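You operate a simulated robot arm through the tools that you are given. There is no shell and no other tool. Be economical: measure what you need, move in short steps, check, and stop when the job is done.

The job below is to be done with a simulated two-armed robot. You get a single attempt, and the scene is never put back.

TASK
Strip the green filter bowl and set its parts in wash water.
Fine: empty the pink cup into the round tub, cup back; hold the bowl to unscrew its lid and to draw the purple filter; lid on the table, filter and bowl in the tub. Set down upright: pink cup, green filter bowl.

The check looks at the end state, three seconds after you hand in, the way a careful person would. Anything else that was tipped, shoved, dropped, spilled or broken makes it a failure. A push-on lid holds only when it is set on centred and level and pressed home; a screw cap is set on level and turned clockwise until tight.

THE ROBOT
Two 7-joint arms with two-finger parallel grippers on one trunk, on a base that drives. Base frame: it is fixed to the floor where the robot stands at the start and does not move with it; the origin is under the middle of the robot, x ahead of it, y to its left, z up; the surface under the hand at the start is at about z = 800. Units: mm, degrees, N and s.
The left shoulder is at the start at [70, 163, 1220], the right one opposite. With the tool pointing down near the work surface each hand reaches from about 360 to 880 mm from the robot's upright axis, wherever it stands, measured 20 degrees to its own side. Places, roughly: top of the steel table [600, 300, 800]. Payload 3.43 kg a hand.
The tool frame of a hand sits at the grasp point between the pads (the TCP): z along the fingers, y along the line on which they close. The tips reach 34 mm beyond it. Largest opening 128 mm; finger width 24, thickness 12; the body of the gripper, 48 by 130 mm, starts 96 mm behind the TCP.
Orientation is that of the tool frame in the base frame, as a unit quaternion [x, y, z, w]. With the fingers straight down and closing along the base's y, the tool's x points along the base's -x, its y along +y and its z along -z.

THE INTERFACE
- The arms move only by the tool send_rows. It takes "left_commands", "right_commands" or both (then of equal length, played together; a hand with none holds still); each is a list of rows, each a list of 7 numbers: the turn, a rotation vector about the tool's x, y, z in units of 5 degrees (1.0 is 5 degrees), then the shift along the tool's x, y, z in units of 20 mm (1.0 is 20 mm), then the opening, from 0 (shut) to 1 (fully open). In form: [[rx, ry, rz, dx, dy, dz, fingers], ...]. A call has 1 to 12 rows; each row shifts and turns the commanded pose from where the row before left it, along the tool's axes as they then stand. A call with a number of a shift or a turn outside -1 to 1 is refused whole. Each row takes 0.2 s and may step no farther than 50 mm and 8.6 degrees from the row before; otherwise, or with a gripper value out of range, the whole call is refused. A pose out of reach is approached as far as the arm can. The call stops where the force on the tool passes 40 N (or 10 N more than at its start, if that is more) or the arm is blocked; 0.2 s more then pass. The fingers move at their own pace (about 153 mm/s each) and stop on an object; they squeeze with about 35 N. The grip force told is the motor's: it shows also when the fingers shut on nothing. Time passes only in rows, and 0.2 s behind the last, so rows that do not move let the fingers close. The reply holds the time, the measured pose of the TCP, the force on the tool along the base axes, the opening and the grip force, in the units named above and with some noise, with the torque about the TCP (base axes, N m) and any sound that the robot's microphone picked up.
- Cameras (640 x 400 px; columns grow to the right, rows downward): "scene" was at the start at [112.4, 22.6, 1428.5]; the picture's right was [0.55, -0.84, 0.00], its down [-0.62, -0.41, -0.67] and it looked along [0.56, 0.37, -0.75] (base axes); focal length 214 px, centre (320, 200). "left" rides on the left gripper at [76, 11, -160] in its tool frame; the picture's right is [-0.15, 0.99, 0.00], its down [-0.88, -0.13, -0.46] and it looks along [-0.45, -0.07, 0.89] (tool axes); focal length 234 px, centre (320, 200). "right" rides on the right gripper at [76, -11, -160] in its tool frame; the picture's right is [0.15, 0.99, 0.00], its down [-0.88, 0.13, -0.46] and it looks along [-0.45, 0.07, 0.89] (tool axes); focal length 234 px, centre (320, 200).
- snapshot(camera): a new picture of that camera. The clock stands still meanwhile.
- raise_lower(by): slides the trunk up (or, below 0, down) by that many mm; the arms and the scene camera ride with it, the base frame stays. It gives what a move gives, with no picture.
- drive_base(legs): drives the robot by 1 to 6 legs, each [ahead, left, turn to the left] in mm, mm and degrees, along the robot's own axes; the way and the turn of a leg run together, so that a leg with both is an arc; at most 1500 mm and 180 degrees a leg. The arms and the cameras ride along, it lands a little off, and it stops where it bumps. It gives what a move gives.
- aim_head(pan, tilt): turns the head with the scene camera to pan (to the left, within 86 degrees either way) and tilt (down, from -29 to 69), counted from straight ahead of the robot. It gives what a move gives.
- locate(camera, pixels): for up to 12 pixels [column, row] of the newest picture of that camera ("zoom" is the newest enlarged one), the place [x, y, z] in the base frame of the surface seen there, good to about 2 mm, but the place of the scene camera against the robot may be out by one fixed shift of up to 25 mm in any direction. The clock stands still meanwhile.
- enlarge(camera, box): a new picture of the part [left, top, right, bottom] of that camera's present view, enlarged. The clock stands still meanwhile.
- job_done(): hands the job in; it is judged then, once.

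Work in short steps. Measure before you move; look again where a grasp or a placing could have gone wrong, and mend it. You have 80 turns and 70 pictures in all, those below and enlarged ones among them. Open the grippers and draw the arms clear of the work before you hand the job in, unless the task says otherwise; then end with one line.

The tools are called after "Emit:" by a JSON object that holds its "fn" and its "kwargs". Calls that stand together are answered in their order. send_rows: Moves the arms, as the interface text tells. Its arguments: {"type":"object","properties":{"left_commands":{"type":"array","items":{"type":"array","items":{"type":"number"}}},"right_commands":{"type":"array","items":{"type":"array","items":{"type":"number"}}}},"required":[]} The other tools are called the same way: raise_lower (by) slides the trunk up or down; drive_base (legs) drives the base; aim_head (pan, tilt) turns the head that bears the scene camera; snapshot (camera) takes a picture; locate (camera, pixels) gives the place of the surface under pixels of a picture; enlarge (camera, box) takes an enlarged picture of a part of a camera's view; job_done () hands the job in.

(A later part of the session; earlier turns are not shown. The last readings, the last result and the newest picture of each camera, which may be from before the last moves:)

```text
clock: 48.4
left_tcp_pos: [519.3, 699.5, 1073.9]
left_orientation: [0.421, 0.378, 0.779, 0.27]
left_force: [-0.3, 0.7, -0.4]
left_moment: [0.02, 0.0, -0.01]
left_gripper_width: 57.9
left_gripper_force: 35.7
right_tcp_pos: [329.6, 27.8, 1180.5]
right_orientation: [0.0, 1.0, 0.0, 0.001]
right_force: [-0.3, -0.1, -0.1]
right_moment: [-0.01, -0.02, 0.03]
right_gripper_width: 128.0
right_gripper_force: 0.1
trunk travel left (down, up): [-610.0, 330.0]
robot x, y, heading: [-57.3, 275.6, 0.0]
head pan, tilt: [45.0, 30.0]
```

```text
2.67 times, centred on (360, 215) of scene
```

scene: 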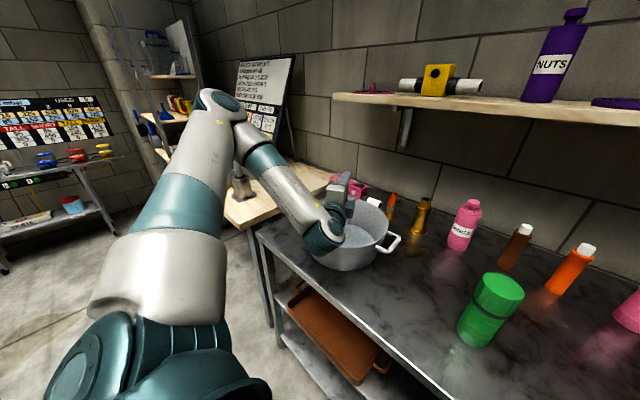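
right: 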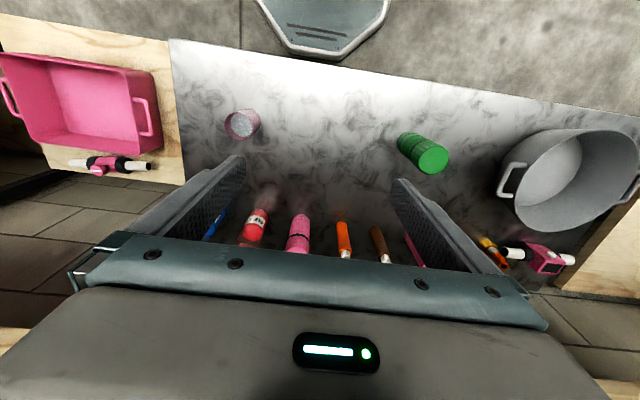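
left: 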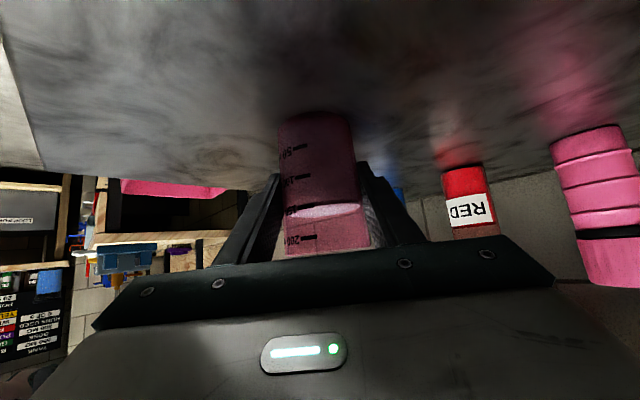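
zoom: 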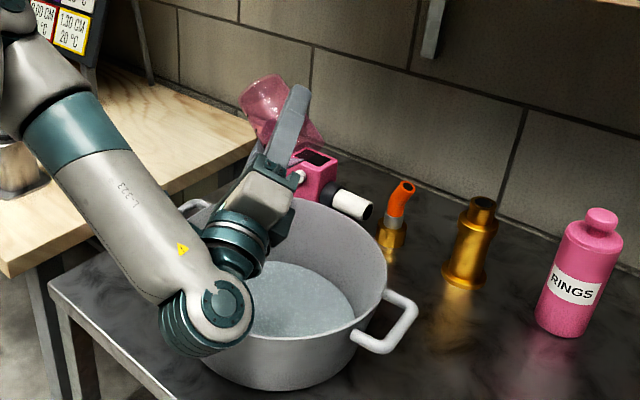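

The tub now shows water and the cup is empty. I turn the cup back upright by reversing 125°.

Emit:
{"fn": "send_rows", "kwargs": {"left_commands": [[0.62, 0, -0.785, 0, 0, 0, 0], [0.62, 0, -0.785, 0, 0, 0, 0], [0.62, 0, -0.785, 0, 0, 0, 0], [0.62, 0, -0.785, 0, 0, 0, 0], [0.62, 0, -0.785, 0, 0, 0, 0], [0.62, 0, -0.785, 0, 0, 0, 0], [0.62, 0, -0.785, 0, 0, 0, 0], [0.62, 0, -0.785, 0, 0, 0, 0], [0.62, 0, -0.785, 0, 0, 0, 0], [0.62, 0, -0.785, 0, 0, 0, 0], [0.62, 0, -0.785, 0, 0, 0, 0], [0.62, 0, -0.785, 0, 0, 0, 0]]}}

Emit:
{"fn": "send_rows", "kwargs": {"left_commands": [[0.62, 0, -0.785, 0, 0, 0, 0], [0.62, 0, -0.785, 0, 0, 0, 0], [0.62, 0, -0.785, 0, 0, 0, 0], [0.62, 0, -0.785, 0, 0, 0, 0], [0.62, 0, -0.785, 0, 0, 0, 0], [0.62, 0, -0.785, 0, 0, 0, 0], [0.62, 0, -0.785, 0, 0, 0, 0], [0.62, 0, -0.785, 0, 0, 0, 0], [0.62, 0, -0.785, 0, 0, 0, 0], [0.62, 0, -0.785, 0, 0, 0, 0], [0.62, 0, -0.785, 0, 0, 0, 0], [0.62, 0, -0.785, 0, 0, 0, 0]]}}

Emit:
{"fn": "snapshot", "kwargs": {"camera": "scene"}}

```text
clock: 51.0
left_tcp_pos: [518.2, 700.2, 1073.2]
left_orientation: [0.299, 0.735, 0.45, 0.409]
left_force: [-0.9, 0.1, -0.8]
left_moment: [-0.02, -0.02, 0.02]
left_gripper_width: 57.7
left_gripper_force: 35.1
right_tcp_pos: [327.9, 27.8, 1179.8]
right_orientation: [0.0, 1.0, 0.0, 0.0]
right_force: [0.1, 0.1, -0.4]
right_moment: [0.01, -0.03, -0.02]
right_gripper_width: 127.8
right_gripper_force: 0.0
trunk travel left (down, up): [-610.0, 330.0]
robot x, y, heading: [-57.4, 277.4, -0.1]
head pan, tilt: [45.0, 30.0]
```

```text
clock: 53.6
left_tcp_pos: [517.7, 700.7, 1072.2]
left_orientation: [0.097, 0.894, 0.0, 0.438]
left_force: [0.9, 0.0, 0.1]
left_moment: [-0.01, 0.02, -0.01]
left_gripper_width: 57.6
left_gripper_force: 34.7
right_tcp_pos: [328.6, 27.2, 1179.8]
right_orientation: [0.001, 1.0, 0.0, 0.0]
right_force: [-0.9, -0.9, 0.0]
right_moment: [-0.03, 0.02, 0.0]
right_gripper_width: 128.1
right_gripper_force: 0.1
trunk travel left (down, up): [-610.0, 330.0]
robot x, y, heading: [-61.0, 276.5, 0.1]
head pan, tilt: [45.0, 30.0]
```

```text
47 pictures are left
```

scene: 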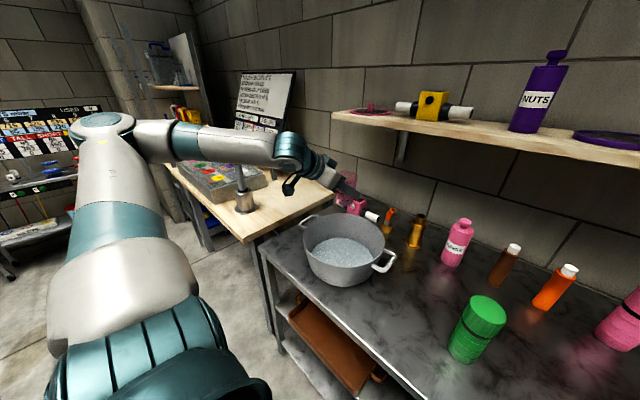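

The posture has returned and the water is in the tub. I finish the last 5°, bring the hand inward, restore the heading, then drive back to the cup's place.

Emit:
{"fn": "send_rows", "kwargs": {"left_commands": [[0.62, 0, -0.785, 0, 0, 0, 0], [0, 0, 0, 0, -1, 0, 0], [0, 0, 0, 0, -1, 0, 0], [0, 0, 0, 0, -1, 0, 0], [0, 0, 0, 0, -1, 0, 0], [0, 0, 0, 0, -1, 0, 0], [0, 0, 0, 0, -1, 0, 0], [0, 0, 0, 0, -1, 0, 0], [0, 0, 0, 0, -1, 0, 0], [0, 0, 0, 0, -1, 0, 0], [0, 0, 0, 0, -1, 0, 0], [0, 0, 0, 0, -1, 0, 0]]}}

Emit:
{"fn": "send_rows", "kwargs": {"left_commands": [[0.785, 0, 0.62, 0, 0, 0, 0], [0.785, 0, 0.62, 0, 0, 0, 0], [0.785, 0, 0.62, 0, 0, 0, 0], [0.785, 0, 0.62, 0, 0, 0, 0], [0.785, 0, 0.62, 0, 0, 0, 0], [0.785, 0, 0.62, 0, 0, 0, 0]]}}

Emit:
{"fn": "drive_base", "kwargs": {"legs": [[0, -305, 0], [0, -305, 0]]}}

```text
clock: 56.2
left_tcp_pos: [490.8, 482.4, 1077.2]
left_orientation: [0.078, 0.897, -0.038, 0.433]
left_force: [-0.4, 0.0, -1.1]
left_moment: [0.0, 0.0, -0.02]
left_gripper_width: 57.8
left_gripper_force: 35.4
left hand out of reach, approached as far as the arm can: row 11, 12
right_tcp_pos: [328.2, 27.1, 1179.7]
right_orientation: [0.001, 1.0, 0.001, 0.0]
right_force: [0.4, -0.2, -1.3]
right_moment: [0.03, 0.03, 0.0]
right_gripper_width: 128.0
right_gripper_force: 0.0
trunk travel left (down, up): [-610.0, 330.0]
robot x, y, heading: [-61.9, 282.2, -0.1]
head pan, tilt: [45.0, 30.0]
```

```text
clock: 57.6
left_tcp_pos: [490.0, 482.3, 1077.5]
left_orientation: [0.309, 0.845, -0.149, 0.41]
left_force: [-0.3, 0.7, 0.2]
left_moment: [-0.05, -0.04, 0.01]
left_gripper_width: 57.7
left_gripper_force: 34.9
right_tcp_pos: [328.0, 28.5, 1180.8]
right_orientation: [0.0, 1.0, 0.0, 0.001]
right_force: [0.1, 0.3, -0.1]
right_moment: [0.02, 0.06, -0.02]
right_gripper_width: 127.9
right_gripper_force: 0.0
trunk travel left (down, up): [-610.0, 330.0]
robot x, y, heading: [-62.8, 277.5, 0.1]
head pan, tilt: [45.0, 30.0]
```

```text
clock: 61.3
left_tcp_pos: [490.7, -125.9, 1076.6]
left_orientation: [0.309, 0.845, -0.149, 0.411]
left_force: [0.1, 0.7, -0.4]
left_moment: [0.0, 0.0, 0.0]
left_gripper_width: 57.9
left_gripper_force: 34.5
right_tcp_pos: [327.7, -581.2, 1181.0]
right_orientation: [0.002, 1.0, -0.001, 0.001]
right_force: [0.3, -0.1, -0.3]
right_moment: [0.0, 0.0, -0.01]
right_gripper_width: 128.0
right_gripper_force: 0.0
trunk travel left (down, up): [-610.0, 330.0]
robot x, y, heading: [-64.4, -331.5, -0.2]
head pan, tilt: [45.0, 30.0]
```

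The hand is over the cup's old place. I lower the trunk 130 mm, then the hand to near z 854.

Emit:
{"fn": "raise_lower", "kwargs": {"by": -130}}

Emit:
{"fn": "send_rows", "kwargs": {"left_commands": [[0, 0, 0, 0.75, -0.077, 0.48, 0], [0, 0, 0, 0.75, -0.077, 0.48, 0], [0, 0, 0, 0.75, -0.077, 0.48, 0], [0, 0, 0, 0.75, -0.077, 0.48, 0], [0, 0, 0, 0.75, -0.077, 0.48, 0], [0, 0, 0, 0, 0, 0, 0]]}}

Emit:
{"fn": "snapshot", "kwargs": {"camera": "left"}}

```text
clock: 62.9
left_tcp_pos: [489.5, -126.9, 946.5]
left_orientation: [0.308, 0.845, -0.149, 0.411]
left_force: [-1.3, 0.7, -0.3]
left_moment: [0.0, -0.01, -0.02]
left_gripper_width: 58.0
left_gripper_force: 34.8
right_tcp_pos: [327.4, -581.8, 1050.4]
right_orientation: [0.0, 1.0, 0.0, 0.001]
right_force: [-0.7, -0.6, -0.3]
right_moment: [-0.02, -0.03, -0.03]
right_gripper_width: 128.2
right_gripper_force: 0.0
trunk travel left (down, up): [-480.0, 460.0]
robot x, y, heading: [-58.5, -333.4, -0.1]
head pan, tilt: [45.0, 30.0]
```

```text
clock: 64.3
left_tcp_pos: [477.8, -127.6, 859.0]
left_orientation: [0.309, 0.845, -0.15, 0.411]
left_force: [0.3, 0.7, -0.6]
left_moment: [-0.01, 0.01, 0.0]
left_gripper_width: 57.5
left_gripper_force: 34.7
right_tcp_pos: [327.8, -582.1, 1050.8]
right_orientation: [0.0, 1.0, 0.001, 0.0]
right_force: [0.3, -0.7, -0.4]
right_moment: [0.0, 0.0, 0.01]
right_gripper_width: 128.1
right_gripper_force: 0.1
trunk travel left (down, up): [-480.0, 460.0]
robot x, y, heading: [-62.7, -332.8, -0.0]
head pan, tilt: [45.0, 30.0]
```

```text
46 pictures are left
```

left: 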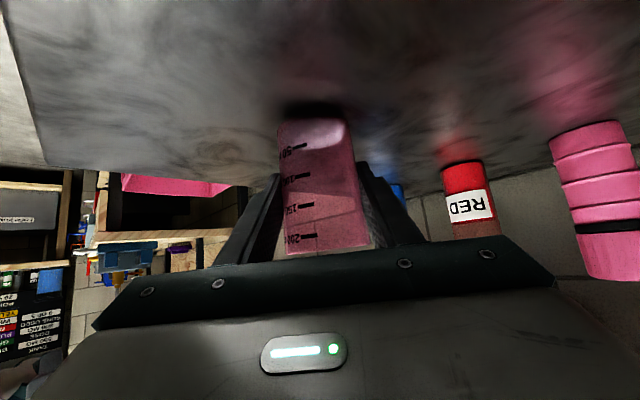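

The cup is about 6 mm above the table. I lower gently, 2 mm a row, and read the force.

Emit:
{"fn": "send_rows", "kwargs": {"left_commands": [[0, 0, 0, 0.08, 0, 0.06, 0], [0, 0, 0, 0.08, 0, 0.06, 0], [0, 0, 0, 0.08, 0, 0.06, 0], [0, 0, 0, 0, 0, 0, 0]]}}

```text
clock: 65.3
left_tcp_pos: [477.2, -127.2, 853.6]
left_orientation: [0.309, 0.844, -0.149, 0.412]
left_force: [2.3, 1.0, 11.0]
left_moment: [0.24, -0.26, -0.03]
left_gripper_width: 57.8
left_gripper_force: 35.2
right_tcp_pos: [328.2, -581.7, 1051.9]
right_orientation: [-0.001, 1.0, -0.001, 0.0]
right_force: [0.5, 0.4, 0.6]
right_moment: [0.03, -0.02, 0.01]
right_gripper_width: 128.1
right_gripper_force: 0.1
trunk travel left (down, up): [-480.0, 460.0]
robot x, y, heading: [-61.3, -329.8, -0.0]
head pan, tilt: [45.0, 30.0]
```

The contact force is 11 N, so the cup is on the table. I open, then lift straight up.

Emit:
{"fn": "send_rows", "kwargs": {"left_commands": [[0, 0, 0, 0, 0, 0, 0.55], [0, 0, 0, 0, 0, 0, 0.7], [0, 0, 0, 0, 0, 0, 0.9], [0, 0, 0, -0.4, 0, -0.31, 1], [0, 0, 0, -0.785, 0, -0.62, 1], [0, 0, 0, -0.785, 0, -0.62, 1], [0, 0, 0, -0.785, 0, -0.62, 1], [0, 0, 0, -0.785, 0, -0.62, 1], [0, 0, 0, -0.785, 0, -0.62, 1], [0, 0, 0, -0.785, 0, -0.62, 1], [0, 0, 0, -0.785, 0, -0.62, 1]]}}

Emit:
{"fn": "snapshot", "kwargs": {"camera": "left"}}

```text
clock: 67.7
left_tcp_pos: [477.2, -129.6, 1002.1]
left_orientation: [0.309, 0.845, -0.149, 0.41]
left_force: [-0.3, -1.2, 0.2]
left_moment: [0.0, -0.02, 0.03]
left_gripper_width: 128.0
left_gripper_force: 0.1
right_tcp_pos: [326.5, -583.8, 1050.0]
right_orientation: [0.0, 1.0, 0.0, -0.001]
right_force: [-0.4, 0.1, 0.0]
right_moment: [0.02, -0.01, 0.0]
right_gripper_width: 127.9
right_gripper_force: 0.1
trunk travel left (down, up): [-480.0, 460.0]
robot x, y, heading: [-62.7, -331.1, 0.2]
head pan, tilt: [45.0, 30.0]
```

```text
45 pictures are left
```

left: 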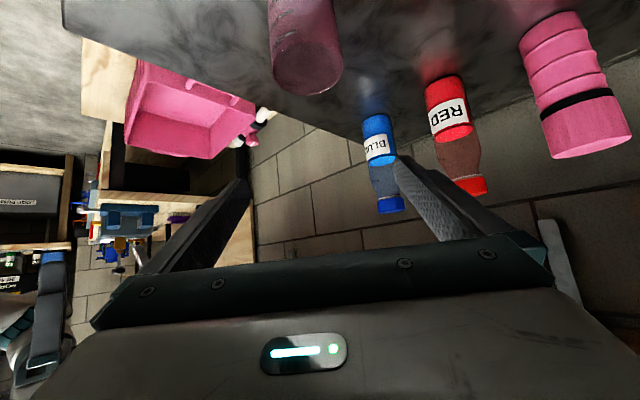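

The cup stands upright in its old place. Plan for the bowl: the right hand holds it from the side and the left hand works from above, since the left is nearer the tub. I raise the trunk and drive left to y≈390.

Emit:
{"fn": "raise_lower", "kwargs": {"by": 130}}

Emit:
{"fn": "drive_base", "kwargs": {"legs": [[-40, 360, 0], [0, 360, 0]]}}

Emit:
{"fn": "send_rows", "kwargs": {"left_commands": [[0, 1, 0, 0, 0, 0, 1], [0, 1, 0, 0, 0, 0, 1], [0, 1, 0, 0, 0, 0, 1], [0, 1, 0, 0, 0, 0, 1], [0, 1, 0, 0, 0, 0, 1], [0, 1, 0, 0, 0, 0, 1], [0, 1, 0, 0, 0, 0, 1], [0, 1, 0, 0, 0, 0, 1], [0, 1, 0, 0, 0, 0, 1], [0, 1, 0, 0, 0, 0, 1], [0, 0.34, 0, 0, 0, 0, 1]], "right_commands": [[0, 0, -1, 0, 0, 0, 1], [0, 0, -1, 0, 0, 0, 1], [0, 0, -1, 0, 0, 0, 1], [0, 0, -1, 0, 0, 0, 1], [0, 0, -1, 0, 0, 0, 1], [0, 0, -1, 0, 0, 0, 1], [0, 0, -1, 0, 0, 0, 1], [0, 0, -1, 0, 0, 0, 1], [0, 0, 0, 0, 0, 0, 1], [0, 0, 0, 0, 0, 0, 1], [0, 0, 0, 0, 0, 0, 1]]}}

Emit:
{"fn": "snapshot", "kwargs": {"camera": "scene"}}

```text
clock: 69.3
left_tcp_pos: [478.5, -126.8, 1131.7]
left_orientation: [0.308, 0.845, -0.149, 0.411]
left_force: [0.0, 0.8, -0.9]
left_moment: [-0.03, 0.01, -0.03]
left_gripper_width: 127.9
left_gripper_force: 0.0
right_tcp_pos: [327.9, -580.7, 1180.8]
right_orientation: [0.001, 1.0, 0.0, 0.0]
right_force: [0.5, 0.2, 0.8]
right_moment: [-0.05, 0.02, 0.01]
right_gripper_width: 128.3
right_gripper_force: 0.0
trunk travel left (down, up): [-610.0, 330.0]
robot x, y, heading: [-58.6, -330.3, -0.1]
head pan, tilt: [45.0, 30.0]
```

```text
clock: 73.5
left_tcp_pos: [438.2, 588.7, 1132.6]
left_orientation: [0.309, 0.845, -0.15, 0.41]
left_force: [-0.3, -0.5, 0.1]
left_moment: [0.02, 0.01, 0.03]
left_gripper_width: 128.0
left_gripper_force: 0.0
right_tcp_pos: [288.4, 134.4, 1181.2]
right_orientation: [0.0, 1.0, 0.0, 0.0]
right_force: [0.2, 0.3, -0.7]
right_moment: [0.02, 0.02, -0.02]
right_gripper_width: 128.1
right_gripper_force: 0.1
trunk travel left (down, up): [-610.0, 330.0]
robot x, y, heading: [-100.0, 387.6, -0.2]
head pan, tilt: [45.0, 30.0]
```

```text
clock: 75.9
left_tcp_pos: [438.0, 587.8, 1132.2]
left_orientation: [0.343, 0.94, 0.0, 0.0]
left_force: [0.0, 0.1, 1.0]
left_moment: [-0.03, -0.03, -0.02]
left_gripper_width: 128.0
left_gripper_force: 0.1
left hand out of reach, approached as far as the arm can: row 1
right_tcp_pos: [286.9, 135.7, 1179.6]
right_orientation: [-0.342, 0.94, 0.0, 0.0]
right_force: [-0.4, 0.7, 0.5]
right_moment: [0.03, 0.01, 0.0]
right_gripper_width: 127.8
right_gripper_force: 0.1
trunk travel left (down, up): [-610.0, 330.0]
robot x, y, heading: [-98.9, 384.5, 0.0]
head pan, tilt: [45.0, 30.0]
```

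```text
44 pictures are left
```

scene: 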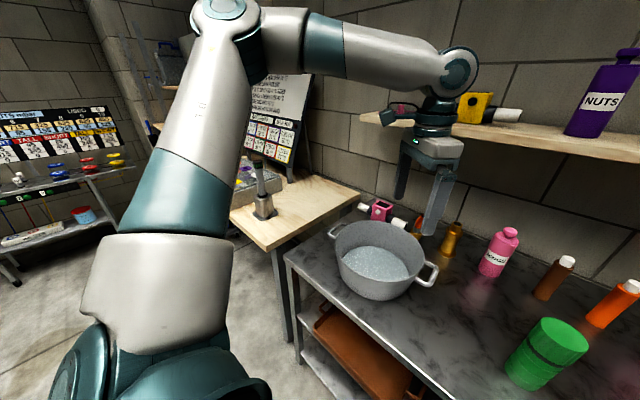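

Base is at (-99,386). I move the right hand forward and down, and pitch it in steps to the same 52° hold orientation, still short of the bowl.

Emit:
{"fn": "send_rows", "kwargs": {"right_commands": [[0, 0, 0, -0.93, -0.09, 1, 1], [0, 0, 0, -0.93, -0.09, 1, 1], [0, 0, 0, -0.93, -0.09, 1, 1], [0, 0, 0, -0.93, -0.09, 1, 1], [0, 0, 0, -0.93, -0.09, 1, 1], [0, 0, 0, -0.93, -0.09, 1, 1]]}}

Emit:
{"fn": "send_rows", "kwargs": {"right_commands": [[0, -1, 0, 0, 0, 0, 1], [0, -1, 0, 0, 0, 0, 1], [0, -1, 0, 0, 0, 0, 1], [0, -1, 0, 0, 0, 0, 1], [0, -1, 0, 0, 0, 0, 1], [0, -1, 0, 0, 0, 0, 1], [0, -1, 0, 0, 0, 0, 1], [0, -1, 0, 0, 0, 0, 1], [0, -1, 0, 0, 0, 0, 1], [0, -1, 0, 0, 0, 0, 1]]}}

```text
clock: 77.3
left_tcp_pos: [439.7, 589.7, 1131.5]
left_orientation: [0.343, 0.939, 0.0, 0.0]
left_force: [0.0, 0.7, 0.6]
left_moment: [-0.02, 0.06, 0.03]
left_gripper_width: 128.0
left_gripper_force: 0.0
right_tcp_pos: [381.7, 199.1, 1060.1]
right_orientation: [-0.343, 0.939, 0.0, 0.0]
right_force: [0.2, -0.5, -0.6]
right_moment: [0.01, 0.03, 0.0]
right_gripper_width: 128.1
right_gripper_force: 0.0
trunk travel left (down, up): [-610.0, 330.0]
robot x, y, heading: [-101.1, 387.2, -0.3]
head pan, tilt: [45.0, 30.0]
```

```text
clock: 79.5
left_tcp_pos: [437.7, 587.9, 1132.4]
left_orientation: [0.343, 0.939, 0.0, 0.0]
left_force: [-0.2, 0.5, -0.3]
left_moment: [0.02, -0.01, -0.02]
left_gripper_width: 128.1
left_gripper_force: 0.0
right_tcp_pos: [399.4, 192.8, 1065.6]
right_orientation: [-0.31, 0.852, 0.145, 0.396]
right_force: [-0.1, -0.5, -0.1]
right_moment: [0.04, 0.01, -0.01]
right_gripper_width: 127.9
right_gripper_force: 0.1
right hand out of reach, approached as far as the arm can: row 9, 10
trunk travel left (down, up): [-610.0, 330.0]
robot x, y, heading: [-106.1, 387.7, 0.1]
head pan, tilt: [45.0, 30.0]
```

The right hand is pitched 50°. I lower the trunk 90 mm, then bring the right hand low and in line with the bowl, 120 mm short of it, and look.

Emit:
{"fn": "raise_lower", "kwargs": {"by": -90}}

Emit:
{"fn": "send_rows", "kwargs": {"right_commands": [[0, 0, 0, 0.7, 0.23, 0.59, 1], [0, 0, 0, 0.7, 0.23, 0.59, 1], [0, 0, 0, 0.7, 0.23, 0.59, 1], [0, 0, 0, 0.7, 0.23, 0.59, 1], [0, 0, 0, 0.7, 0.23, 0.59, 1]]}}

Emit:
{"fn": "snapshot", "kwargs": {"camera": "right"}}

```text
clock: 80.7
left_tcp_pos: [438.6, 589.2, 1042.0]
left_orientation: [0.343, 0.939, -0.001, 0.001]
left_force: [-0.4, -0.6, 0.4]
left_moment: [0.02, 0.0, 0.0]
left_gripper_width: 128.0
left_gripper_force: 0.0
right_tcp_pos: [399.2, 194.9, 975.6]
right_orientation: [-0.31, 0.852, 0.145, 0.396]
right_force: [0.4, -0.2, -1.0]
right_moment: [-0.04, 0.03, -0.02]
right_gripper_width: 128.2
right_gripper_force: 0.0
trunk travel left (down, up): [-520.0, 420.0]
robot x, y, heading: [-101.0, 385.4, -0.1]
head pan, tilt: [45.0, 30.0]
```

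```text
clock: 81.9
left_tcp_pos: [437.9, 588.6, 1040.3]
left_orientation: [0.343, 0.939, -0.001, 0.0]
left_force: [0.1, 0.4, 0.2]
left_moment: [0.01, -0.01, -0.01]
left_gripper_width: 128.0
left_gripper_force: 0.1
right_tcp_pos: [413.3, 206.5, 886.9]
right_orientation: [-0.312, 0.852, 0.147, 0.394]
right_force: [1.0, -0.2, -0.2]
right_moment: [0.01, 0.04, 0.0]
right_gripper_width: 127.9
right_gripper_force: 0.1
right hand out of reach, approached as far as the arm can: row 1, 2, 3, 4, 5
trunk travel left (down, up): [-520.0, 420.0]
robot x, y, heading: [-97.4, 385.9, 0.1]
head pan, tilt: [45.0, 30.0]
```

```text
43 pictures are left
```

right: 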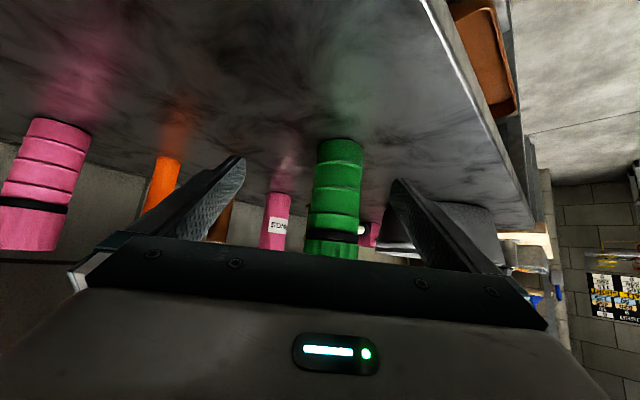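

The bowl is in view at about (337,195), slightly right of the finger midline. I measure its edges.

Emit:
{"fn": "locate", "kwargs": {"camera": "right", "pixels": [[318, 190], [337, 190], [357, 192], [340, 150], [335, 215], [332, 233], [332, 250], [318, 165], [360, 165]]}}

```text
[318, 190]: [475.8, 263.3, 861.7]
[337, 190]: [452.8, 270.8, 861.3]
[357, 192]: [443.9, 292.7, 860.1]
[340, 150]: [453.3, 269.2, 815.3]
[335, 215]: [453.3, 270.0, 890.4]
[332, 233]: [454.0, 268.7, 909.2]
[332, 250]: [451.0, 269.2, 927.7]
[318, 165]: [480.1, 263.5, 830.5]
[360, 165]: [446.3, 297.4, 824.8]
```

The bowl fits centre (474,292), radius 29.5, black ring at z 909. I align sideways by 26 mm, then advance 102 mm around the bowl at z≈866 with the fingers open.

Emit:
{"fn": "send_rows", "kwargs": {"right_commands": [[0, 0, 0, 0, 0.65, 0, 1], [0, 0, 0, 0, 0.65, 0, 1], [0, 0, 0, -0.41, 0, 0.76, 1], [0, 0, 0, -0.41, 0, 0.76, 1], [0, 0, 0, -0.41, 0, 0.76, 1], [0, 0, 0, 0, 0, 0, 1]]}}

Emit:
{"fn": "snapshot", "kwargs": {"camera": "right"}}

```text
clock: 83.3
left_tcp_pos: [439.0, 589.4, 1042.1]
left_orientation: [0.343, 0.939, 0.0, 0.001]
left_force: [-0.4, 0.2, -0.8]
left_moment: [0.0, 0.0, 0.02]
left_gripper_width: 128.4
left_gripper_force: 0.1
right_tcp_pos: [456.1, 256.1, 878.5]
right_orientation: [-0.311, 0.852, 0.145, 0.396]
right_force: [0.7, 0.0, -0.1]
right_moment: [0.02, -0.03, 0.01]
right_gripper_width: 128.0
right_gripper_force: 0.1
right hand out of reach, approached as far as the arm can: row 1, 2
trunk travel left (down, up): [-520.0, 420.0]
robot x, y, heading: [-98.0, 387.2, 0.1]
head pan, tilt: [45.0, 30.0]
```

```text
42 pictures are left
```

right: 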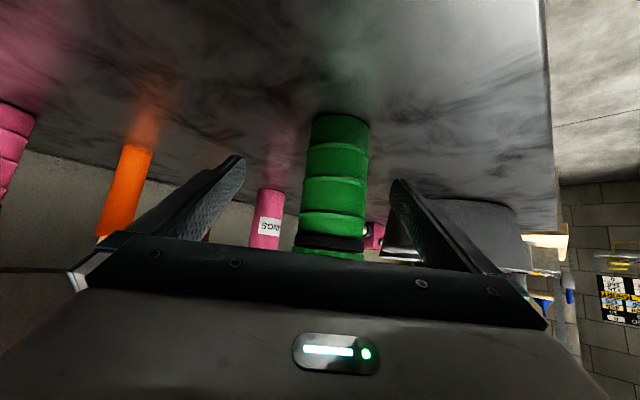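

16 mm of sideways and 37 mm of forward motion remain. I do both together.

Emit:
{"fn": "send_rows", "kwargs": {"right_commands": [[0, 0, 0, -0.22, 0.2, 0.42, 1], [0, 0, 0, -0.22, 0.2, 0.42, 1], [0, 0, 0, -0.22, 0.2, 0.42, 1], [0, 0, 0, -0.22, 0.2, 0.42, 1], [0, 0, 0, 0, 0, 0, 1]]}}

```text
clock: 84.5
left_tcp_pos: [438.2, 588.8, 1041.4]
left_orientation: [0.342, 0.94, 0.0, 0.001]
left_force: [1.2, 0.3, -0.5]
left_moment: [0.02, -0.01, 0.01]
left_gripper_width: 128.2
left_gripper_force: 0.2
right_tcp_pos: [473.2, 292.0, 870.2]
right_orientation: [-0.311, 0.852, 0.146, 0.396]
right_force: [0.0, 0.1, 0.2]
right_moment: [-0.01, -0.01, -0.01]
right_gripper_width: 128.1
right_gripper_force: 0.1
trunk travel left (down, up): [-520.0, 420.0]
robot x, y, heading: [-98.9, 384.8, 0.1]
head pan, tilt: [45.0, 30.0]
```

The right TCP is at (473,292,870), on the bowl's axis. I close on the bowl.

Emit:
{"fn": "send_rows", "kwargs": {"right_commands": [[0, 0, 0, 0, 0, 0, 0], [0, 0, 0, 0, 0, 0, 0], [0, 0, 0, 0, 0, 0, 0], [0, 0, 0, 0, 0, 0, 0]]}}

Emit:
{"fn": "snapshot", "kwargs": {"camera": "left"}}

```text
clock: 85.5
left_tcp_pos: [438.8, 588.4, 1040.2]
left_orientation: [0.343, 0.939, 0.001, -0.001]
left_force: [-0.2, 0.1, -0.3]
left_moment: [-0.02, -0.06, -0.01]
left_gripper_width: 128.4
left_gripper_force: 0.1
right_tcp_pos: [473.8, 291.4, 870.8]
right_orientation: [-0.311, 0.852, 0.146, 0.395]
right_force: [0.6, 1.0, 2.0]
right_moment: [-0.07, -0.17, 0.03]
right_gripper_width: 56.0
right_gripper_force: 35.3
trunk travel left (down, up): [-520.0, 420.0]
robot x, y, heading: [-100.4, 385.4, -0.0]
head pan, tilt: [45.0, 30.0]
```

```text
41 pictures are left
```

left: 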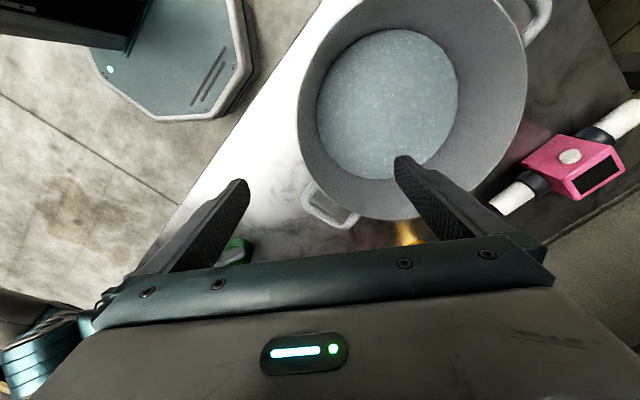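

The right hand holds the bowl (56 mm, 35 N). I bring the left hand above the lid at z≈1080.

Emit:
{"fn": "send_rows", "kwargs": {"left_commands": [[0, 0, 0, -0.99, -0.93, -0.18, 1], [0, 0, 0, -0.99, -0.93, -0.18, 1], [0, 0, 0, -0.99, -0.93, -0.18, 1], [0, 0, 0, -0.99, -0.93, -0.18, 1], [0, 0, 0, -0.99, -0.93, -0.18, 1], [0, 0, 0, -0.99, -0.93, -0.18, 1], [0, 0, 0, -0.99, -0.93, -0.18, 1], [0, 0, 0, -0.99, -0.93, -0.18, 1], [0, 0, 0, -0.99, -0.93, -0.18, 1], [0, 0, 0, -0.99, -0.93, -0.18, 1], [0, 0, 0, -0.99, -0.93, -0.18, 1]]}}

Emit:
{"fn": "send_rows", "kwargs": {"left_commands": [[0, 0, 1, 0, 0, 0, 1], [0, 0, 1, 0, 0, 0, 1], [0, 0, 1, 0, 0, 0, 1], [0, 0, 1, 0, 0, 0, 1], [0, 0, 1, 0, 0, 0, 1], [0, 0, 1, 0, 0, 0, 1], [0, 0, 1, 0, 0, 0, 1], [0, 0, 1, 0, 0, 0, 1], [0, 0, 1, 0, 0, 0, 1], [0, 0, 1, 0, 0, 0, 1], [0, 0, 1, 0, 0, 0, 1], [0, 0, 1, 0, 0, 0, 1]]}}

Emit:
{"fn": "snapshot", "kwargs": {"camera": "left"}}

```text
clock: 87.9
left_tcp_pos: [445.0, 533.9, 1048.9]
left_orientation: [0.342, 0.94, -0.001, 0.001]
left_force: [0.4, 0.1, -0.2]
left_moment: [0.02, 0.0, -0.06]
left_gripper_width: 128.0
left_gripper_force: 0.0
left hand out of reach, approached as far as the arm can: row 3, 4, 5, 6, 7, 8, 9, 10, 11
right_tcp_pos: [473.6, 292.3, 869.8]
right_orientation: [-0.311, 0.852, 0.145, 0.396]
right_force: [-2.0, 1.6, 1.6]
right_moment: [0.02, -0.03, -0.01]
right_gripper_width: 55.8
right_gripper_force: 34.8
trunk travel left (down, up): [-520.0, 420.0]
robot x, y, heading: [-100.9, 387.0, -0.1]
head pan, tilt: [45.0, 30.0]
```

```text
clock: 90.5
left_tcp_pos: [446.3, 534.6, 1048.4]
left_orientation: [0.766, 0.643, 0.0, 0.001]
left_force: [0.5, 0.5, -0.3]
left_moment: [0.02, -0.01, -0.02]
left_gripper_width: 127.9
left_gripper_force: 0.1
right_tcp_pos: [473.8, 291.4, 870.1]
right_orientation: [-0.31, 0.852, 0.145, 0.396]
right_force: [-0.2, -0.9, 2.7]
right_moment: [-0.13, -0.05, 0.0]
right_gripper_width: 56.2
right_gripper_force: 34.9
trunk travel left (down, up): [-520.0, 420.0]
robot x, y, heading: [-100.0, 386.9, 0.2]
head pan, tilt: [45.0, 30.0]
```

```text
40 pictures are left
```

left: 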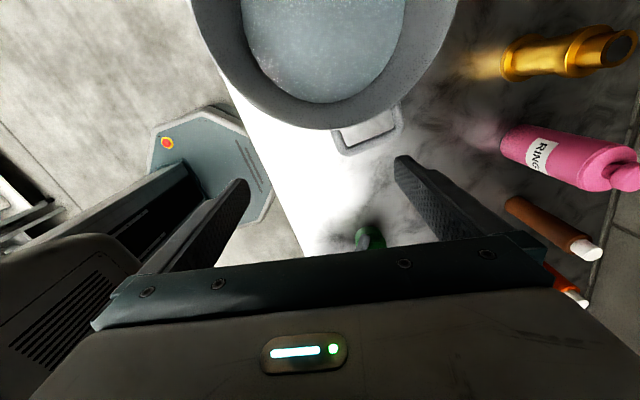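

The wrist turns freely to −100° heading. I try the inward move again at this heading.

Emit:
{"fn": "send_rows", "kwargs": {"left_commands": [[0, 0, 0, -1, 0, -0.2, 1], [0, 0, 0, -1, 0, -0.2, 1], [0, 0, 0, -1, 0, -0.2, 1], [0, 0, 0, -1, 0, -0.2, 1], [0, 0, 0, -1, 0, -0.2, 1], [0, 0, 0, -1, 0, -0.2, 1]]}}

Emit:
{"fn": "snapshot", "kwargs": {"camera": "scene"}}

```text
clock: 91.9
left_tcp_pos: [436.9, 531.5, 1052.5]
left_orientation: [0.766, 0.642, 0.001, 0.001]
left_force: [0.0, 0.1, 0.4]
left_moment: [0.0, 0.02, -0.02]
left_gripper_width: 128.0
left_gripper_force: 0.1
left hand out of reach, approached as far as the arm can: row 1, 2, 3, 4, 5, 6
right_tcp_pos: [472.6, 290.8, 869.8]
right_orientation: [-0.31, 0.852, 0.144, 0.397]
right_force: [-2.1, 0.4, 1.7]
right_moment: [-0.09, 0.01, -0.02]
right_gripper_width: 56.2
right_gripper_force: 34.9
trunk travel left (down, up): [-520.0, 420.0]
robot x, y, heading: [-104.4, 389.4, 0.1]
head pan, tilt: [45.0, 30.0]
```

```text
39 pictures are left
```

scene: 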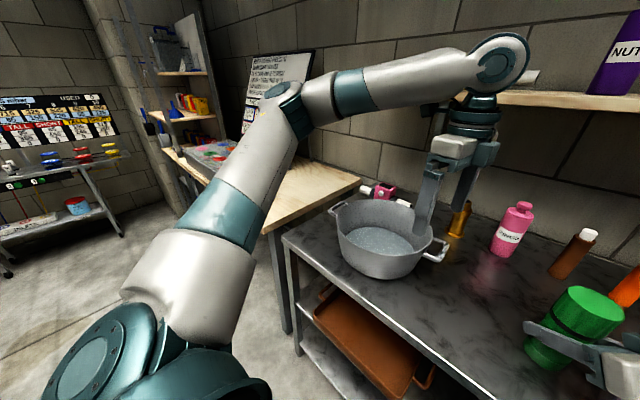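

The left arm seems stuck in a folded posture. I raise the left hand and go forward first, then try inward again.

Emit:
{"fn": "send_rows", "kwargs": {"left_commands": [[0, 0, -1, 0, 0, -1, 1], [0, 0, -1, 0, 0, -1, 1], [0, 0, -1, 0, 0, -1, 1], [0, 0, -1, 0, 0, -1, 1], [0, 0, -1, 0, 0, -1, 1], [0, 0, -1, 0, 0, -1, 1], [0, 0, -1, 0, 0, -0.5, 1], [0, 0, -1, 0, 0, 0, 1], [0, 0, -1, 0, 0, 0, 1], [0, 0, -1, 0, 0, 0, 1], [0, 0, -1, 0, 0, 0, 1], [0, 0, -1, 0, 0, 0, 1]]}}

Emit:
{"fn": "send_rows", "kwargs": {"left_commands": [[0, 0, -1, -0.5, -0.2, 0, 1], [0, 0, -1, -0.5, -0.5, 0, 1], [0, 0, -1, -0.5, -0.8, 0, 1], [0, 0, -1, -0.5, -0.8, 0, 1], [0, 0, 0, 0, -1, 0, 1], [0, 0, 0, 0, -1, 0, 1], [0, 0, 0, 0, -1, 0, 1], [0, 0, 0, 0, -1, 0, 1], [0, 0, 0, 0, -1, 0, 1], [0, 0, 0, 0, -1, 0, 1]]}}

```text
clock: 94.5
left_tcp_pos: [432.1, 571.5, 1169.0]
left_orientation: [0.341, 0.94, 0.0, 0.001]
left_force: [0.2, 1.0, 0.3]
left_moment: [-0.02, 0.0, -0.04]
left_gripper_width: 128.2
left_gripper_force: 0.0
left hand out of reach, approached as far as the arm can: row 1, 2, 3, 4, 6, 7
right_tcp_pos: [473.7, 291.7, 870.6]
right_orientation: [-0.31, 0.852, 0.145, 0.397]
right_force: [-1.3, 0.5, 2.1]
right_moment: [-0.03, 0.0, 0.01]
right_gripper_width: 55.9
right_gripper_force: 34.9
trunk travel left (down, up): [-520.0, 420.0]
robot x, y, heading: [-99.9, 384.5, -0.0]
head pan, tilt: [45.0, 30.0]
```

```text
clock: 96.7
left_tcp_pos: [389.2, 540.0, 1149.2]
left_orientation: [0.174, 0.985, 0.0, 0.001]
left_force: [-0.3, 0.5, -0.4]
left_moment: [-0.01, 0.02, 0.02]
left_gripper_width: 128.0
left_gripper_force: 0.0
left hand out of reach, approached as far as the arm can: row 1, 2, 3, 4, 5, 6, 7, 8, 9, 10
right_tcp_pos: [472.2, 291.5, 868.8]
right_orientation: [-0.31, 0.852, 0.145, 0.396]
right_force: [0.6, -0.9, 1.2]
right_moment: [-0.11, -0.03, 0.02]
right_gripper_width: 56.2
right_gripper_force: 34.6
trunk travel left (down, up): [-520.0, 420.0]
robot x, y, heading: [-97.1, 385.0, -0.1]
head pan, tilt: [45.0, 30.0]
```

Both arms reach poorly across their own shoulder line. At the start the right arm stood well inward pointing down, so I will swap roles. The bowl stands by itself, so I release the right hand, back it out and test its downward inward reach.

Emit:
{"fn": "send_rows", "kwargs": {"right_commands": [[0, 0, 0, 0, 0, 0, 0.6], [0, 0, 0, 0, 0, 0, 0.8], [0, 0, 0, 0, 0, 0, 1], [0, 0, 0, 0.643, 0, -0.766, 1], [0, 0, 0, 0.643, 0, -0.766, 1], [0, 0, 0, 0.643, 0, -0.766, 1], [0, 0, 0, 0.643, 0, -0.766, 1], [0, 0, 0, 0.643, 0, -0.766, 1], [0, 0, 0, -0.766, 0, -0.643, 1], [0, 0, 0, -0.766, 0, -0.643, 1], [0, 0, 0, -0.766, 0, -0.643, 1], [0, 0, 0, -0.766, 0, -0.643, 1]]}}

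Emit:
{"fn": "send_rows", "kwargs": {"right_commands": [[0, 1, 0, 0, 0, 0, 1], [0, 1, 0, 0, 0, 0, 1], [0, 1, 0, 0, 0, 0, 1], [0, 1, 0, 0, 0, 0, 1], [0, 1, 0, 0, 0, 0, 1], [0, 1, 0, 0, 0, 0, 1], [0, 1, 0, 0, 0, 0, 1], [0, 1, 0, 0, 0, 0, 1], [0, 1, 0, 0, 0, 0, 1], [0, 1, 0, 0, 0, 0, 1]]}}

Emit:
{"fn": "raise_lower", "kwargs": {"by": 180}}

Emit:
{"fn": "snapshot", "kwargs": {"camera": "right"}}

```text
clock: 99.3
left_tcp_pos: [389.3, 539.8, 1149.1]
left_orientation: [0.174, 0.985, 0.0, 0.001]
left_force: [-0.1, 0.2, -0.4]
left_moment: [0.0, -0.02, 0.01]
left_gripper_width: 127.9
left_gripper_force: 0.1
right_tcp_pos: [416.2, 225.0, 950.1]
right_orientation: [-0.311, 0.852, 0.145, 0.395]
right_force: [-0.2, 0.9, 0.8]
right_moment: [0.0, 0.0, -0.01]
right_gripper_width: 127.9
right_gripper_force: 0.1
right hand out of reach, approached as far as the arm can: row 7, 8
trunk travel left (down, up): [-520.0, 420.0]
robot x, y, heading: [-101.8, 383.5, -0.2]
head pan, tilt: [45.0, 30.0]
```

```text
clock: 101.5
left_tcp_pos: [390.3, 540.8, 1149.8]
left_orientation: [0.175, 0.985, 0.0, 0.001]
left_force: [-0.4, -0.7, 0.0]
left_moment: [0.01, 0.03, 0.01]
left_gripper_width: 127.9
left_gripper_force: 0.0
right_tcp_pos: [415.9, 225.0, 949.1]
right_orientation: [-0.343, 0.939, 0.0, -0.002]
right_force: [0.0, -0.8, 0.0]
right_moment: [-0.06, 0.01, -0.03]
right_gripper_width: 127.8
right_gripper_force: 0.0
trunk travel left (down, up): [-520.0, 420.0]
robot x, y, heading: [-102.3, 385.1, 0.2]
head pan, tilt: [45.0, 30.0]
```

```text
clock: 103.5
left_tcp_pos: [390.1, 541.3, 1329.5]
left_orientation: [0.174, 0.985, 0.0, 0.0]
left_force: [0.1, -0.3, 0.0]
left_moment: [0.02, 0.02, -0.02]
left_gripper_width: 128.0
left_gripper_force: 0.0
right_tcp_pos: [416.6, 224.7, 1128.4]
right_orientation: [-0.343, 0.939, 0.0, -0.001]
right_force: [0.6, 0.2, -0.6]
right_moment: [0.0, 0.03, -0.03]
right_gripper_width: 128.0
right_gripper_force: 0.0
trunk travel left (down, up): [-700.0, 240.0]
robot x, y, heading: [-100.7, 388.3, 0.0]
head pan, tilt: [45.0, 30.0]
```

```text
38 pictures are left
```

right: 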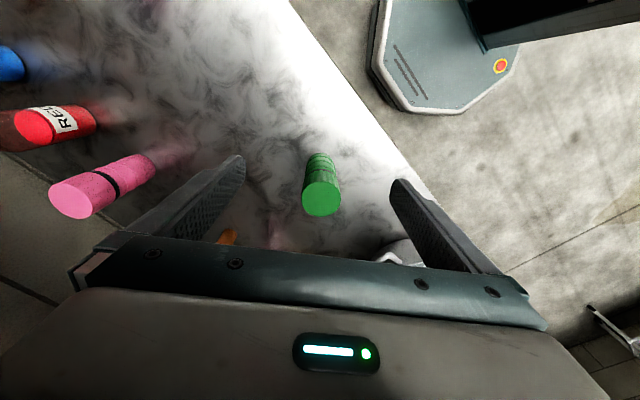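

The bowl stands undisturbed. With the trunk back up, I test the right hand's downward inward reach by moving 160 mm toward +y.

Emit:
{"fn": "send_rows", "kwargs": {"right_commands": [[0, 0, 0, -0.643, 0.766, 0, 1], [0, 0, 0, -0.643, 0.766, 0, 1], [0, 0, 0, -0.643, 0.766, 0, 1], [0, 0, 0, -0.643, 0.766, 0, 1], [0, 0, 0, -0.643, 0.766, 0, 1], [0, 0, 0, -0.643, 0.766, 0, 1], [0, 0, 0, -0.643, 0.766, 0, 1], [0, 0, 0, -0.643, 0.766, 0, 1]]}}

```text
clock: 105.3
left_tcp_pos: [390.8, 541.0, 1329.9]
left_orientation: [0.174, 0.985, -0.001, 0.0]
left_force: [-0.6, -0.4, 0.0]
left_moment: [-0.01, -0.02, 0.01]
left_gripper_width: 128.0
left_gripper_force: 0.0
right_tcp_pos: [417.4, 386.4, 1129.5]
right_orientation: [-0.343, 0.939, 0.0, -0.001]
right_force: [-0.6, -0.9, -0.6]
right_moment: [-0.01, 0.02, -0.01]
right_gripper_width: 128.2
right_gripper_force: 0.0
trunk travel left (down, up): [-700.0, 240.0]
robot x, y, heading: [-99.0, 382.1, 0.2]
head pan, tilt: [45.0, 30.0]
```

The right hand reaches the centre line without trouble. I test 60 mm further in and forward, while the left hand moves out of the way.

Emit:
{"fn": "send_rows", "kwargs": {"left_commands": [[0, 0, 0, 0.342, 0.94, 0, 1], [0, 0, 0, 0.342, 0.94, 0, 1], [0, 0, 0, 0.342, 0.94, 0, 1], [0, 0, 0, 0.342, 0.94, 0, 1], [0, 0, 0, 0.342, 0.94, 0, 1], [0, 0, 0, 0.342, 0.94, 0, 1], [0, 0, 0, 0, 0, 1, 1], [0, 0, 0, 0, 0, 1, 1], [0, 0, 0, 0, 0, 1, 1], [0, 0, 0, 0, 0, 1, 1], [0, 0, 0, 0, 0, 1, 1]], "right_commands": [[0, 0, 0, 0, 0, 0, 1], [0, 0, 0, 0, 0, 0, 1], [0, 0, 0, 0, 0, 0, 1], [0, 0, 0, 0, 0, 0, 1], [0, 0, 0, 0, 0, 0, 1], [0, 0, 0, 0, 0, 0, 1], [0, 0, 0, -0.82, 0.09, 0, 1], [0, 0, 0, -0.82, 0.09, 0, 1], [0, 0, 0, -0.82, 0.09, 0, 1], [0, 0, 0, -0.82, 0.09, 0, 1], [0, 0, 0, -0.82, 0.09, 0, 1]]}}

```text
clock: 107.7
left_tcp_pos: [391.5, 660.2, 1229.0]
left_orientation: [0.175, 0.985, 0.0, 0.001]
left_force: [-0.1, -0.1, -0.8]
left_moment: [0.01, 0.04, 0.0]
left_gripper_width: 128.0
left_gripper_force: 0.1
right_tcp_pos: [474.2, 445.9, 1128.0]
right_orientation: [-0.342, 0.94, 0.0, -0.001]
right_force: [0.7, -0.9, -0.1]
right_moment: [-0.02, -0.02, 0.01]
right_gripper_width: 128.0
right_gripper_force: 0.1
trunk travel left (down, up): [-700.0, 240.0]
robot x, y, heading: [-101.5, 384.9, -0.1]
head pan, tilt: [45.0, 30.0]
```

The right hand reaches (rel. y +61) pointing down, which suits the unscrewing. I withdraw it to the right, shift the base so the bowl lies at relative y≈+60, and lower the trunk.

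Emit:
{"fn": "send_rows", "kwargs": {"right_commands": [[0, 0, 0, 0.643, -0.766, 0, 1], [0, 0, 0, 0.643, -0.766, 0, 1], [0, 0, 0, 0.643, -0.766, 0, 1], [0, 0, 0, 0.643, -0.766, 0, 1], [0, 0, 0, 0.643, -0.766, 0, 1], [0, 0, 0, 0.643, -0.766, 0, 1], [0, 0, 0, 0.643, -0.766, 0, 1], [0, 0, 0, 0.643, -0.766, 0, 1], [0, 0, 0, 0.643, -0.766, 0, 1], [0, 0, 0, 0.643, -0.766, 0, 1]], "left_commands": [[0, 0, 1, 0, 0, 0, 1], [0, 0, 1, 0, 0, 0, 1], [0, 0, 1, 0, 0, 0, 1], [0, 0, 1, 0, 0, 0, 1], [0, 0, 1, 0, 0, 0, 1], [0, 0, 1, 0, 0, 0, 1], [0, 0, 1, 0, 0, 0, 1], [0, 0, 1, 0, 0, 0, 1], [0, 0, 0, 0, 0, 0, 1], [0, 0, 0, 0, 0, 0, 1]]}}

Emit:
{"fn": "drive_base", "kwargs": {"legs": [[0, -153, 0]]}}

Emit:
{"fn": "raise_lower", "kwargs": {"by": -180}}

Emit:
{"fn": "send_rows", "kwargs": {"left_commands": [[0, -1, 0, 0, 0, 0, 1], [0, -1, 0, 0, 0, 0, 1], [0, -1, 0, 0, 0, 0, 1], [0, -1, 0, 0, 0, 0, 1], [0, -1, 0, 0, 0, 0, 1], [0, -1, 0, 0, 0, 0, 1], [0, -1, 0, 0, 0, 0, 1], [0, -1, 0, 0, 0, 0, 1], [0, -1, 0, 0, 0, 0, 1], [0, -1, 0, 0, 0, 0, 1]]}}

```text
clock: 109.9
left_tcp_pos: [390.1, 659.0, 1230.4]
left_orientation: [0.5, 0.866, 0.0, 0.0]
left_force: [-0.9, -0.8, -0.4]
left_moment: [0.02, -0.01, 0.0]
left_gripper_width: 127.9
left_gripper_force: 0.0
right_tcp_pos: [473.1, 243.3, 1129.7]
right_orientation: [-0.343, 0.939, 0.001, -0.001]
right_force: [-0.6, -0.1, 0.7]
right_moment: [0.01, 0.04, 0.02]
right_gripper_width: 127.9
right_gripper_force: 0.1
trunk travel left (down, up): [-700.0, 240.0]
robot x, y, heading: [-100.5, 386.5, 0.1]
head pan, tilt: [45.0, 30.0]
```

```text
clock: 111.3
left_tcp_pos: [391.0, 508.4, 1230.2]
left_orientation: [0.501, 0.866, -0.001, 0.001]
left_force: [0.1, -0.7, -1.0]
left_moment: [-0.02, 0.01, -0.01]
left_gripper_width: 128.0
left_gripper_force: 0.1
right_tcp_pos: [472.7, 94.2, 1129.8]
right_orientation: [-0.342, 0.94, 0.0, -0.001]
right_force: [0.0, -0.3, 0.3]
right_moment: [0.01, -0.01, 0.01]
right_gripper_width: 128.1
right_gripper_force: 0.0
trunk travel left (down, up): [-700.0, 240.0]
robot x, y, heading: [-102.4, 232.2, 0.2]
head pan, tilt: [45.0, 30.0]
```

```text
clock: 113.3
left_tcp_pos: [389.8, 506.6, 1048.2]
left_orientation: [0.5, 0.866, -0.001, 0.0]
left_force: [-0.3, -0.3, -0.3]
left_moment: [0.0, 0.02, 0.03]
left_gripper_width: 128.0
left_gripper_force: 0.1
right_tcp_pos: [471.7, 91.6, 949.7]
right_orientation: [-0.344, 0.939, 0.001, -0.001]
right_force: [0.2, 0.0, 0.0]
right_moment: [0.03, -0.02, 0.01]
right_gripper_width: 128.1
right_gripper_force: 0.0
trunk travel left (down, up): [-520.0, 420.0]
robot x, y, heading: [-98.5, 232.4, 0.1]
head pan, tilt: [45.0, 30.0]
```

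```text
clock: 115.5
left_tcp_pos: [391.2, 506.4, 1049.2]
left_orientation: [0.453, 0.784, -0.212, 0.367]
left_force: [-0.2, -0.5, -0.6]
left_moment: [-0.01, 0.0, 0.0]
left_gripper_width: 128.0
left_gripper_force: 0.1
right_tcp_pos: [471.5, 92.2, 950.8]
right_orientation: [-0.343, 0.939, 0.0, -0.001]
right_force: [0.5, 0.0, 0.4]
right_moment: [0.02, 0.0, 0.02]
right_gripper_width: 128.0
right_gripper_force: 0.1
trunk travel left (down, up): [-520.0, 420.0]
robot x, y, heading: [-100.2, 231.3, 0.2]
head pan, tilt: [45.0, 30.0]
```

The left hand is pitched 50° at heading −60° with no reach warning. I bring it low, in line with the bowl, about 127 mm short.

Emit:
{"fn": "send_rows", "kwargs": {"left_commands": [[0, 0, 0, 0.33, -0.175, 0.93, 1], [0, 0, 0, 0.33, -0.175, 0.93, 1], [0, 0, 0, 0.33, -0.175, 0.93, 1], [0, 0, 0, 0.33, -0.175, 0.93, 1], [0, 0, 0, 0.33, -0.175, 0.93, 1], [0, 0, 0, 0.33, -0.175, 0.93, 1], [0, 0, 0, 0.33, -0.175, 0.93, 1], [0, 0, 0, 0.33, -0.175, 0.93, 1], [0, 0, 0, 0.33, -0.175, 0.93, 1], [0, 0, 0, 0.33, -0.175, 0.93, 1]]}}

Emit:
{"fn": "snapshot", "kwargs": {"camera": "left"}}

```text
clock: 117.7
left_tcp_pos: [410.5, 403.7, 878.5]
left_orientation: [0.453, 0.784, -0.213, 0.366]
left_force: [0.1, 0.1, 0.0]
left_moment: [0.0, -0.05, -0.01]
left_gripper_width: 128.1
left_gripper_force: 0.0
right_tcp_pos: [473.4, 93.5, 949.4]
right_orientation: [-0.343, 0.939, 0.0, -0.002]
right_force: [0.2, 1.1, -0.7]
right_moment: [-0.05, 0.01, 0.0]
right_gripper_width: 127.7
right_gripper_force: 0.0
trunk travel left (down, up): [-520.0, 420.0]
robot x, y, heading: [-97.0, 229.4, -0.0]
head pan, tilt: [45.0, 30.0]
```

```text
37 pictures are left
```

left: 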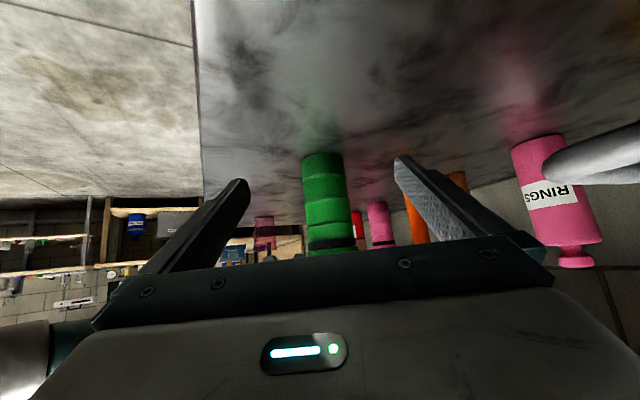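

The bowl is centred between the left fingers at (325,200). I advance 129 mm along the heading.

Emit:
{"fn": "send_rows", "kwargs": {"left_commands": [[0, 0, 0, -0.638, -0.01, 0.864, 1], [0, 0, 0, -0.638, -0.01, 0.864, 1], [0, 0, 0, -0.638, -0.01, 0.864, 1], [0, 0, 0, -0.638, -0.01, 0.864, 1], [0, 0, 0, -0.638, -0.01, 0.864, 1], [0, 0, 0, -0.638, -0.01, 0.864, 1], [0, 0, 0, 0, 0, 0, 1]]}}

Emit:
{"fn": "snapshot", "kwargs": {"camera": "left"}}

```text
clock: 119.3
left_tcp_pos: [473.9, 290.2, 871.4]
left_orientation: [0.454, 0.785, -0.211, 0.366]
left_force: [-0.1, 0.0, 0.2]
left_moment: [-0.01, 0.0, -0.02]
left_gripper_width: 128.1
left_gripper_force: 0.1
right_tcp_pos: [471.8, 91.3, 950.5]
right_orientation: [-0.343, 0.939, 0.001, -0.001]
right_force: [0.2, 0.7, 0.6]
right_moment: [-0.02, 0.0, -0.01]
right_gripper_width: 128.1
right_gripper_force: 0.0
trunk travel left (down, up): [-520.0, 420.0]
robot x, y, heading: [-102.7, 235.1, 0.1]
head pan, tilt: [45.0, 30.0]
```

```text
36 pictures are left
```

left: 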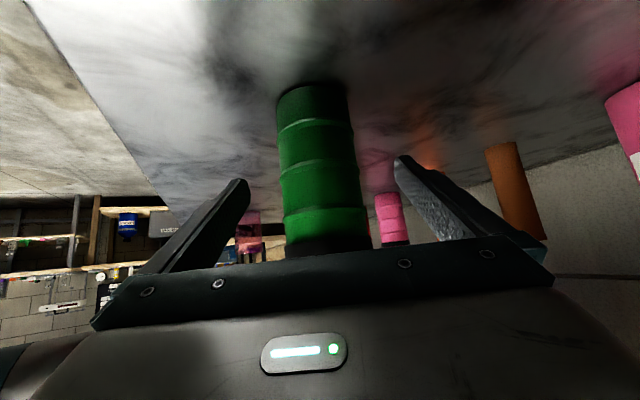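

Centred. I close the left hand on the bowl, while the right hand rises and turns clockwise to gain unscrewing range.

Emit:
{"fn": "send_rows", "kwargs": {"left_commands": [[0, 0, 0, 0, 0, 0, 0], [0, 0, 0, 0, 0, 0, 0], [0, 0, 0, 0, 0, 0, 0], [0, 0, 0, 0, 0, 0, 0], [0, 0, 0, 0, 0, 0, 0], [0, 0, 0, 0, 0, 0, 0], [0, 0, 0, 0, 0, 0, 0], [0, 0, 0, 0, 0, 0, 0], [0, 0, 0, 0, 0, 0, 0], [0, 0, 0, 0, 0, 0, 0], [0, 0, 0, 0, 0, 0, 0], [0, 0, 0, 0, 0, 0, 0]], "right_commands": [[0, 0, 1, 0, 0, -0.7, 1], [0, 0, 1, 0, 0, -0.7, 1], [0, 0, 1, 0, 0, -0.7, 1], [0, 0, 1, 0, 0, -0.7, 1], [0, 0, 1, 0, 0, -0.7, 1], [0, 0, 1, 0, 0, -0.7, 1], [0, 0, 1, 0, 0, -0.7, 1], [0, 0, 1, 0, 0, -0.7, 1], [0, 0, 1, 0, 0, 0, 1], [0, 0, 1, 0, 0, 0, 1], [0, 0, 1, 0, 0, 0, 1], [0, 0, 1, 0, 0, 0, 1]]}}

Emit:
{"fn": "send_rows", "kwargs": {"right_commands": [[0, 0, 1, 0, 0, 0, 1], [0, 0, 1, 0, 0, 0, 1], [0, 0, 1, 0, 0, 0, 1], [0, 0, 1, 0, 0, 0, 1], [0, 0, 1, 0, 0, 0, 1], [0, 0, 1, 0, 0, 0, 1], [0, 0, 1, 0, 0, 0, 1], [0, 0, 1, 0, 0, 0, 1], [0, 0, 1, 0, 0, 0, 1], [0, 0, 1, 0, 0, 0, 1], [0, 0, 1, 0, 0, 0, 1], [0, 0, 1, 0, 0, 0, 1]]}}

```text
clock: 121.9
left_tcp_pos: [473.7, 288.5, 872.1]
left_orientation: [0.453, 0.785, -0.212, 0.367]
left_force: [0.1, -0.7, -0.5]
left_moment: [0.03, -0.03, 0.03]
left_gripper_width: 56.1
left_gripper_force: 35.0
right_tcp_pos: [474.1, 91.2, 1061.3]
right_orientation: [0.173, 0.985, 0.0, -0.001]
right_force: [0.4, 0.3, 0.2]
right_moment: [0.03, 0.0, 0.0]
right_gripper_width: 127.7
right_gripper_force: 0.0
trunk travel left (down, up): [-520.0, 420.0]
robot x, y, heading: [-100.3, 231.4, -0.0]
head pan, tilt: [45.0, 30.0]
```

```text
clock: 124.5
left_tcp_pos: [474.5, 289.6, 872.3]
left_orientation: [0.454, 0.784, -0.213, 0.367]
left_force: [0.5, -0.2, -0.2]
left_moment: [-0.02, -0.02, 0.03]
left_gripper_width: 56.4
left_gripper_force: 34.7
right_tcp_pos: [473.1, 92.9, 1061.8]
right_orientation: [0.643, 0.766, -0.002, -0.001]
right_force: [-0.7, 1.0, -0.8]
right_moment: [0.02, 0.0, 0.03]
right_gripper_width: 127.9
right_gripper_force: 0.0
trunk travel left (down, up): [-520.0, 420.0]
robot x, y, heading: [-103.2, 232.3, 0.1]
head pan, tilt: [45.0, 30.0]
```

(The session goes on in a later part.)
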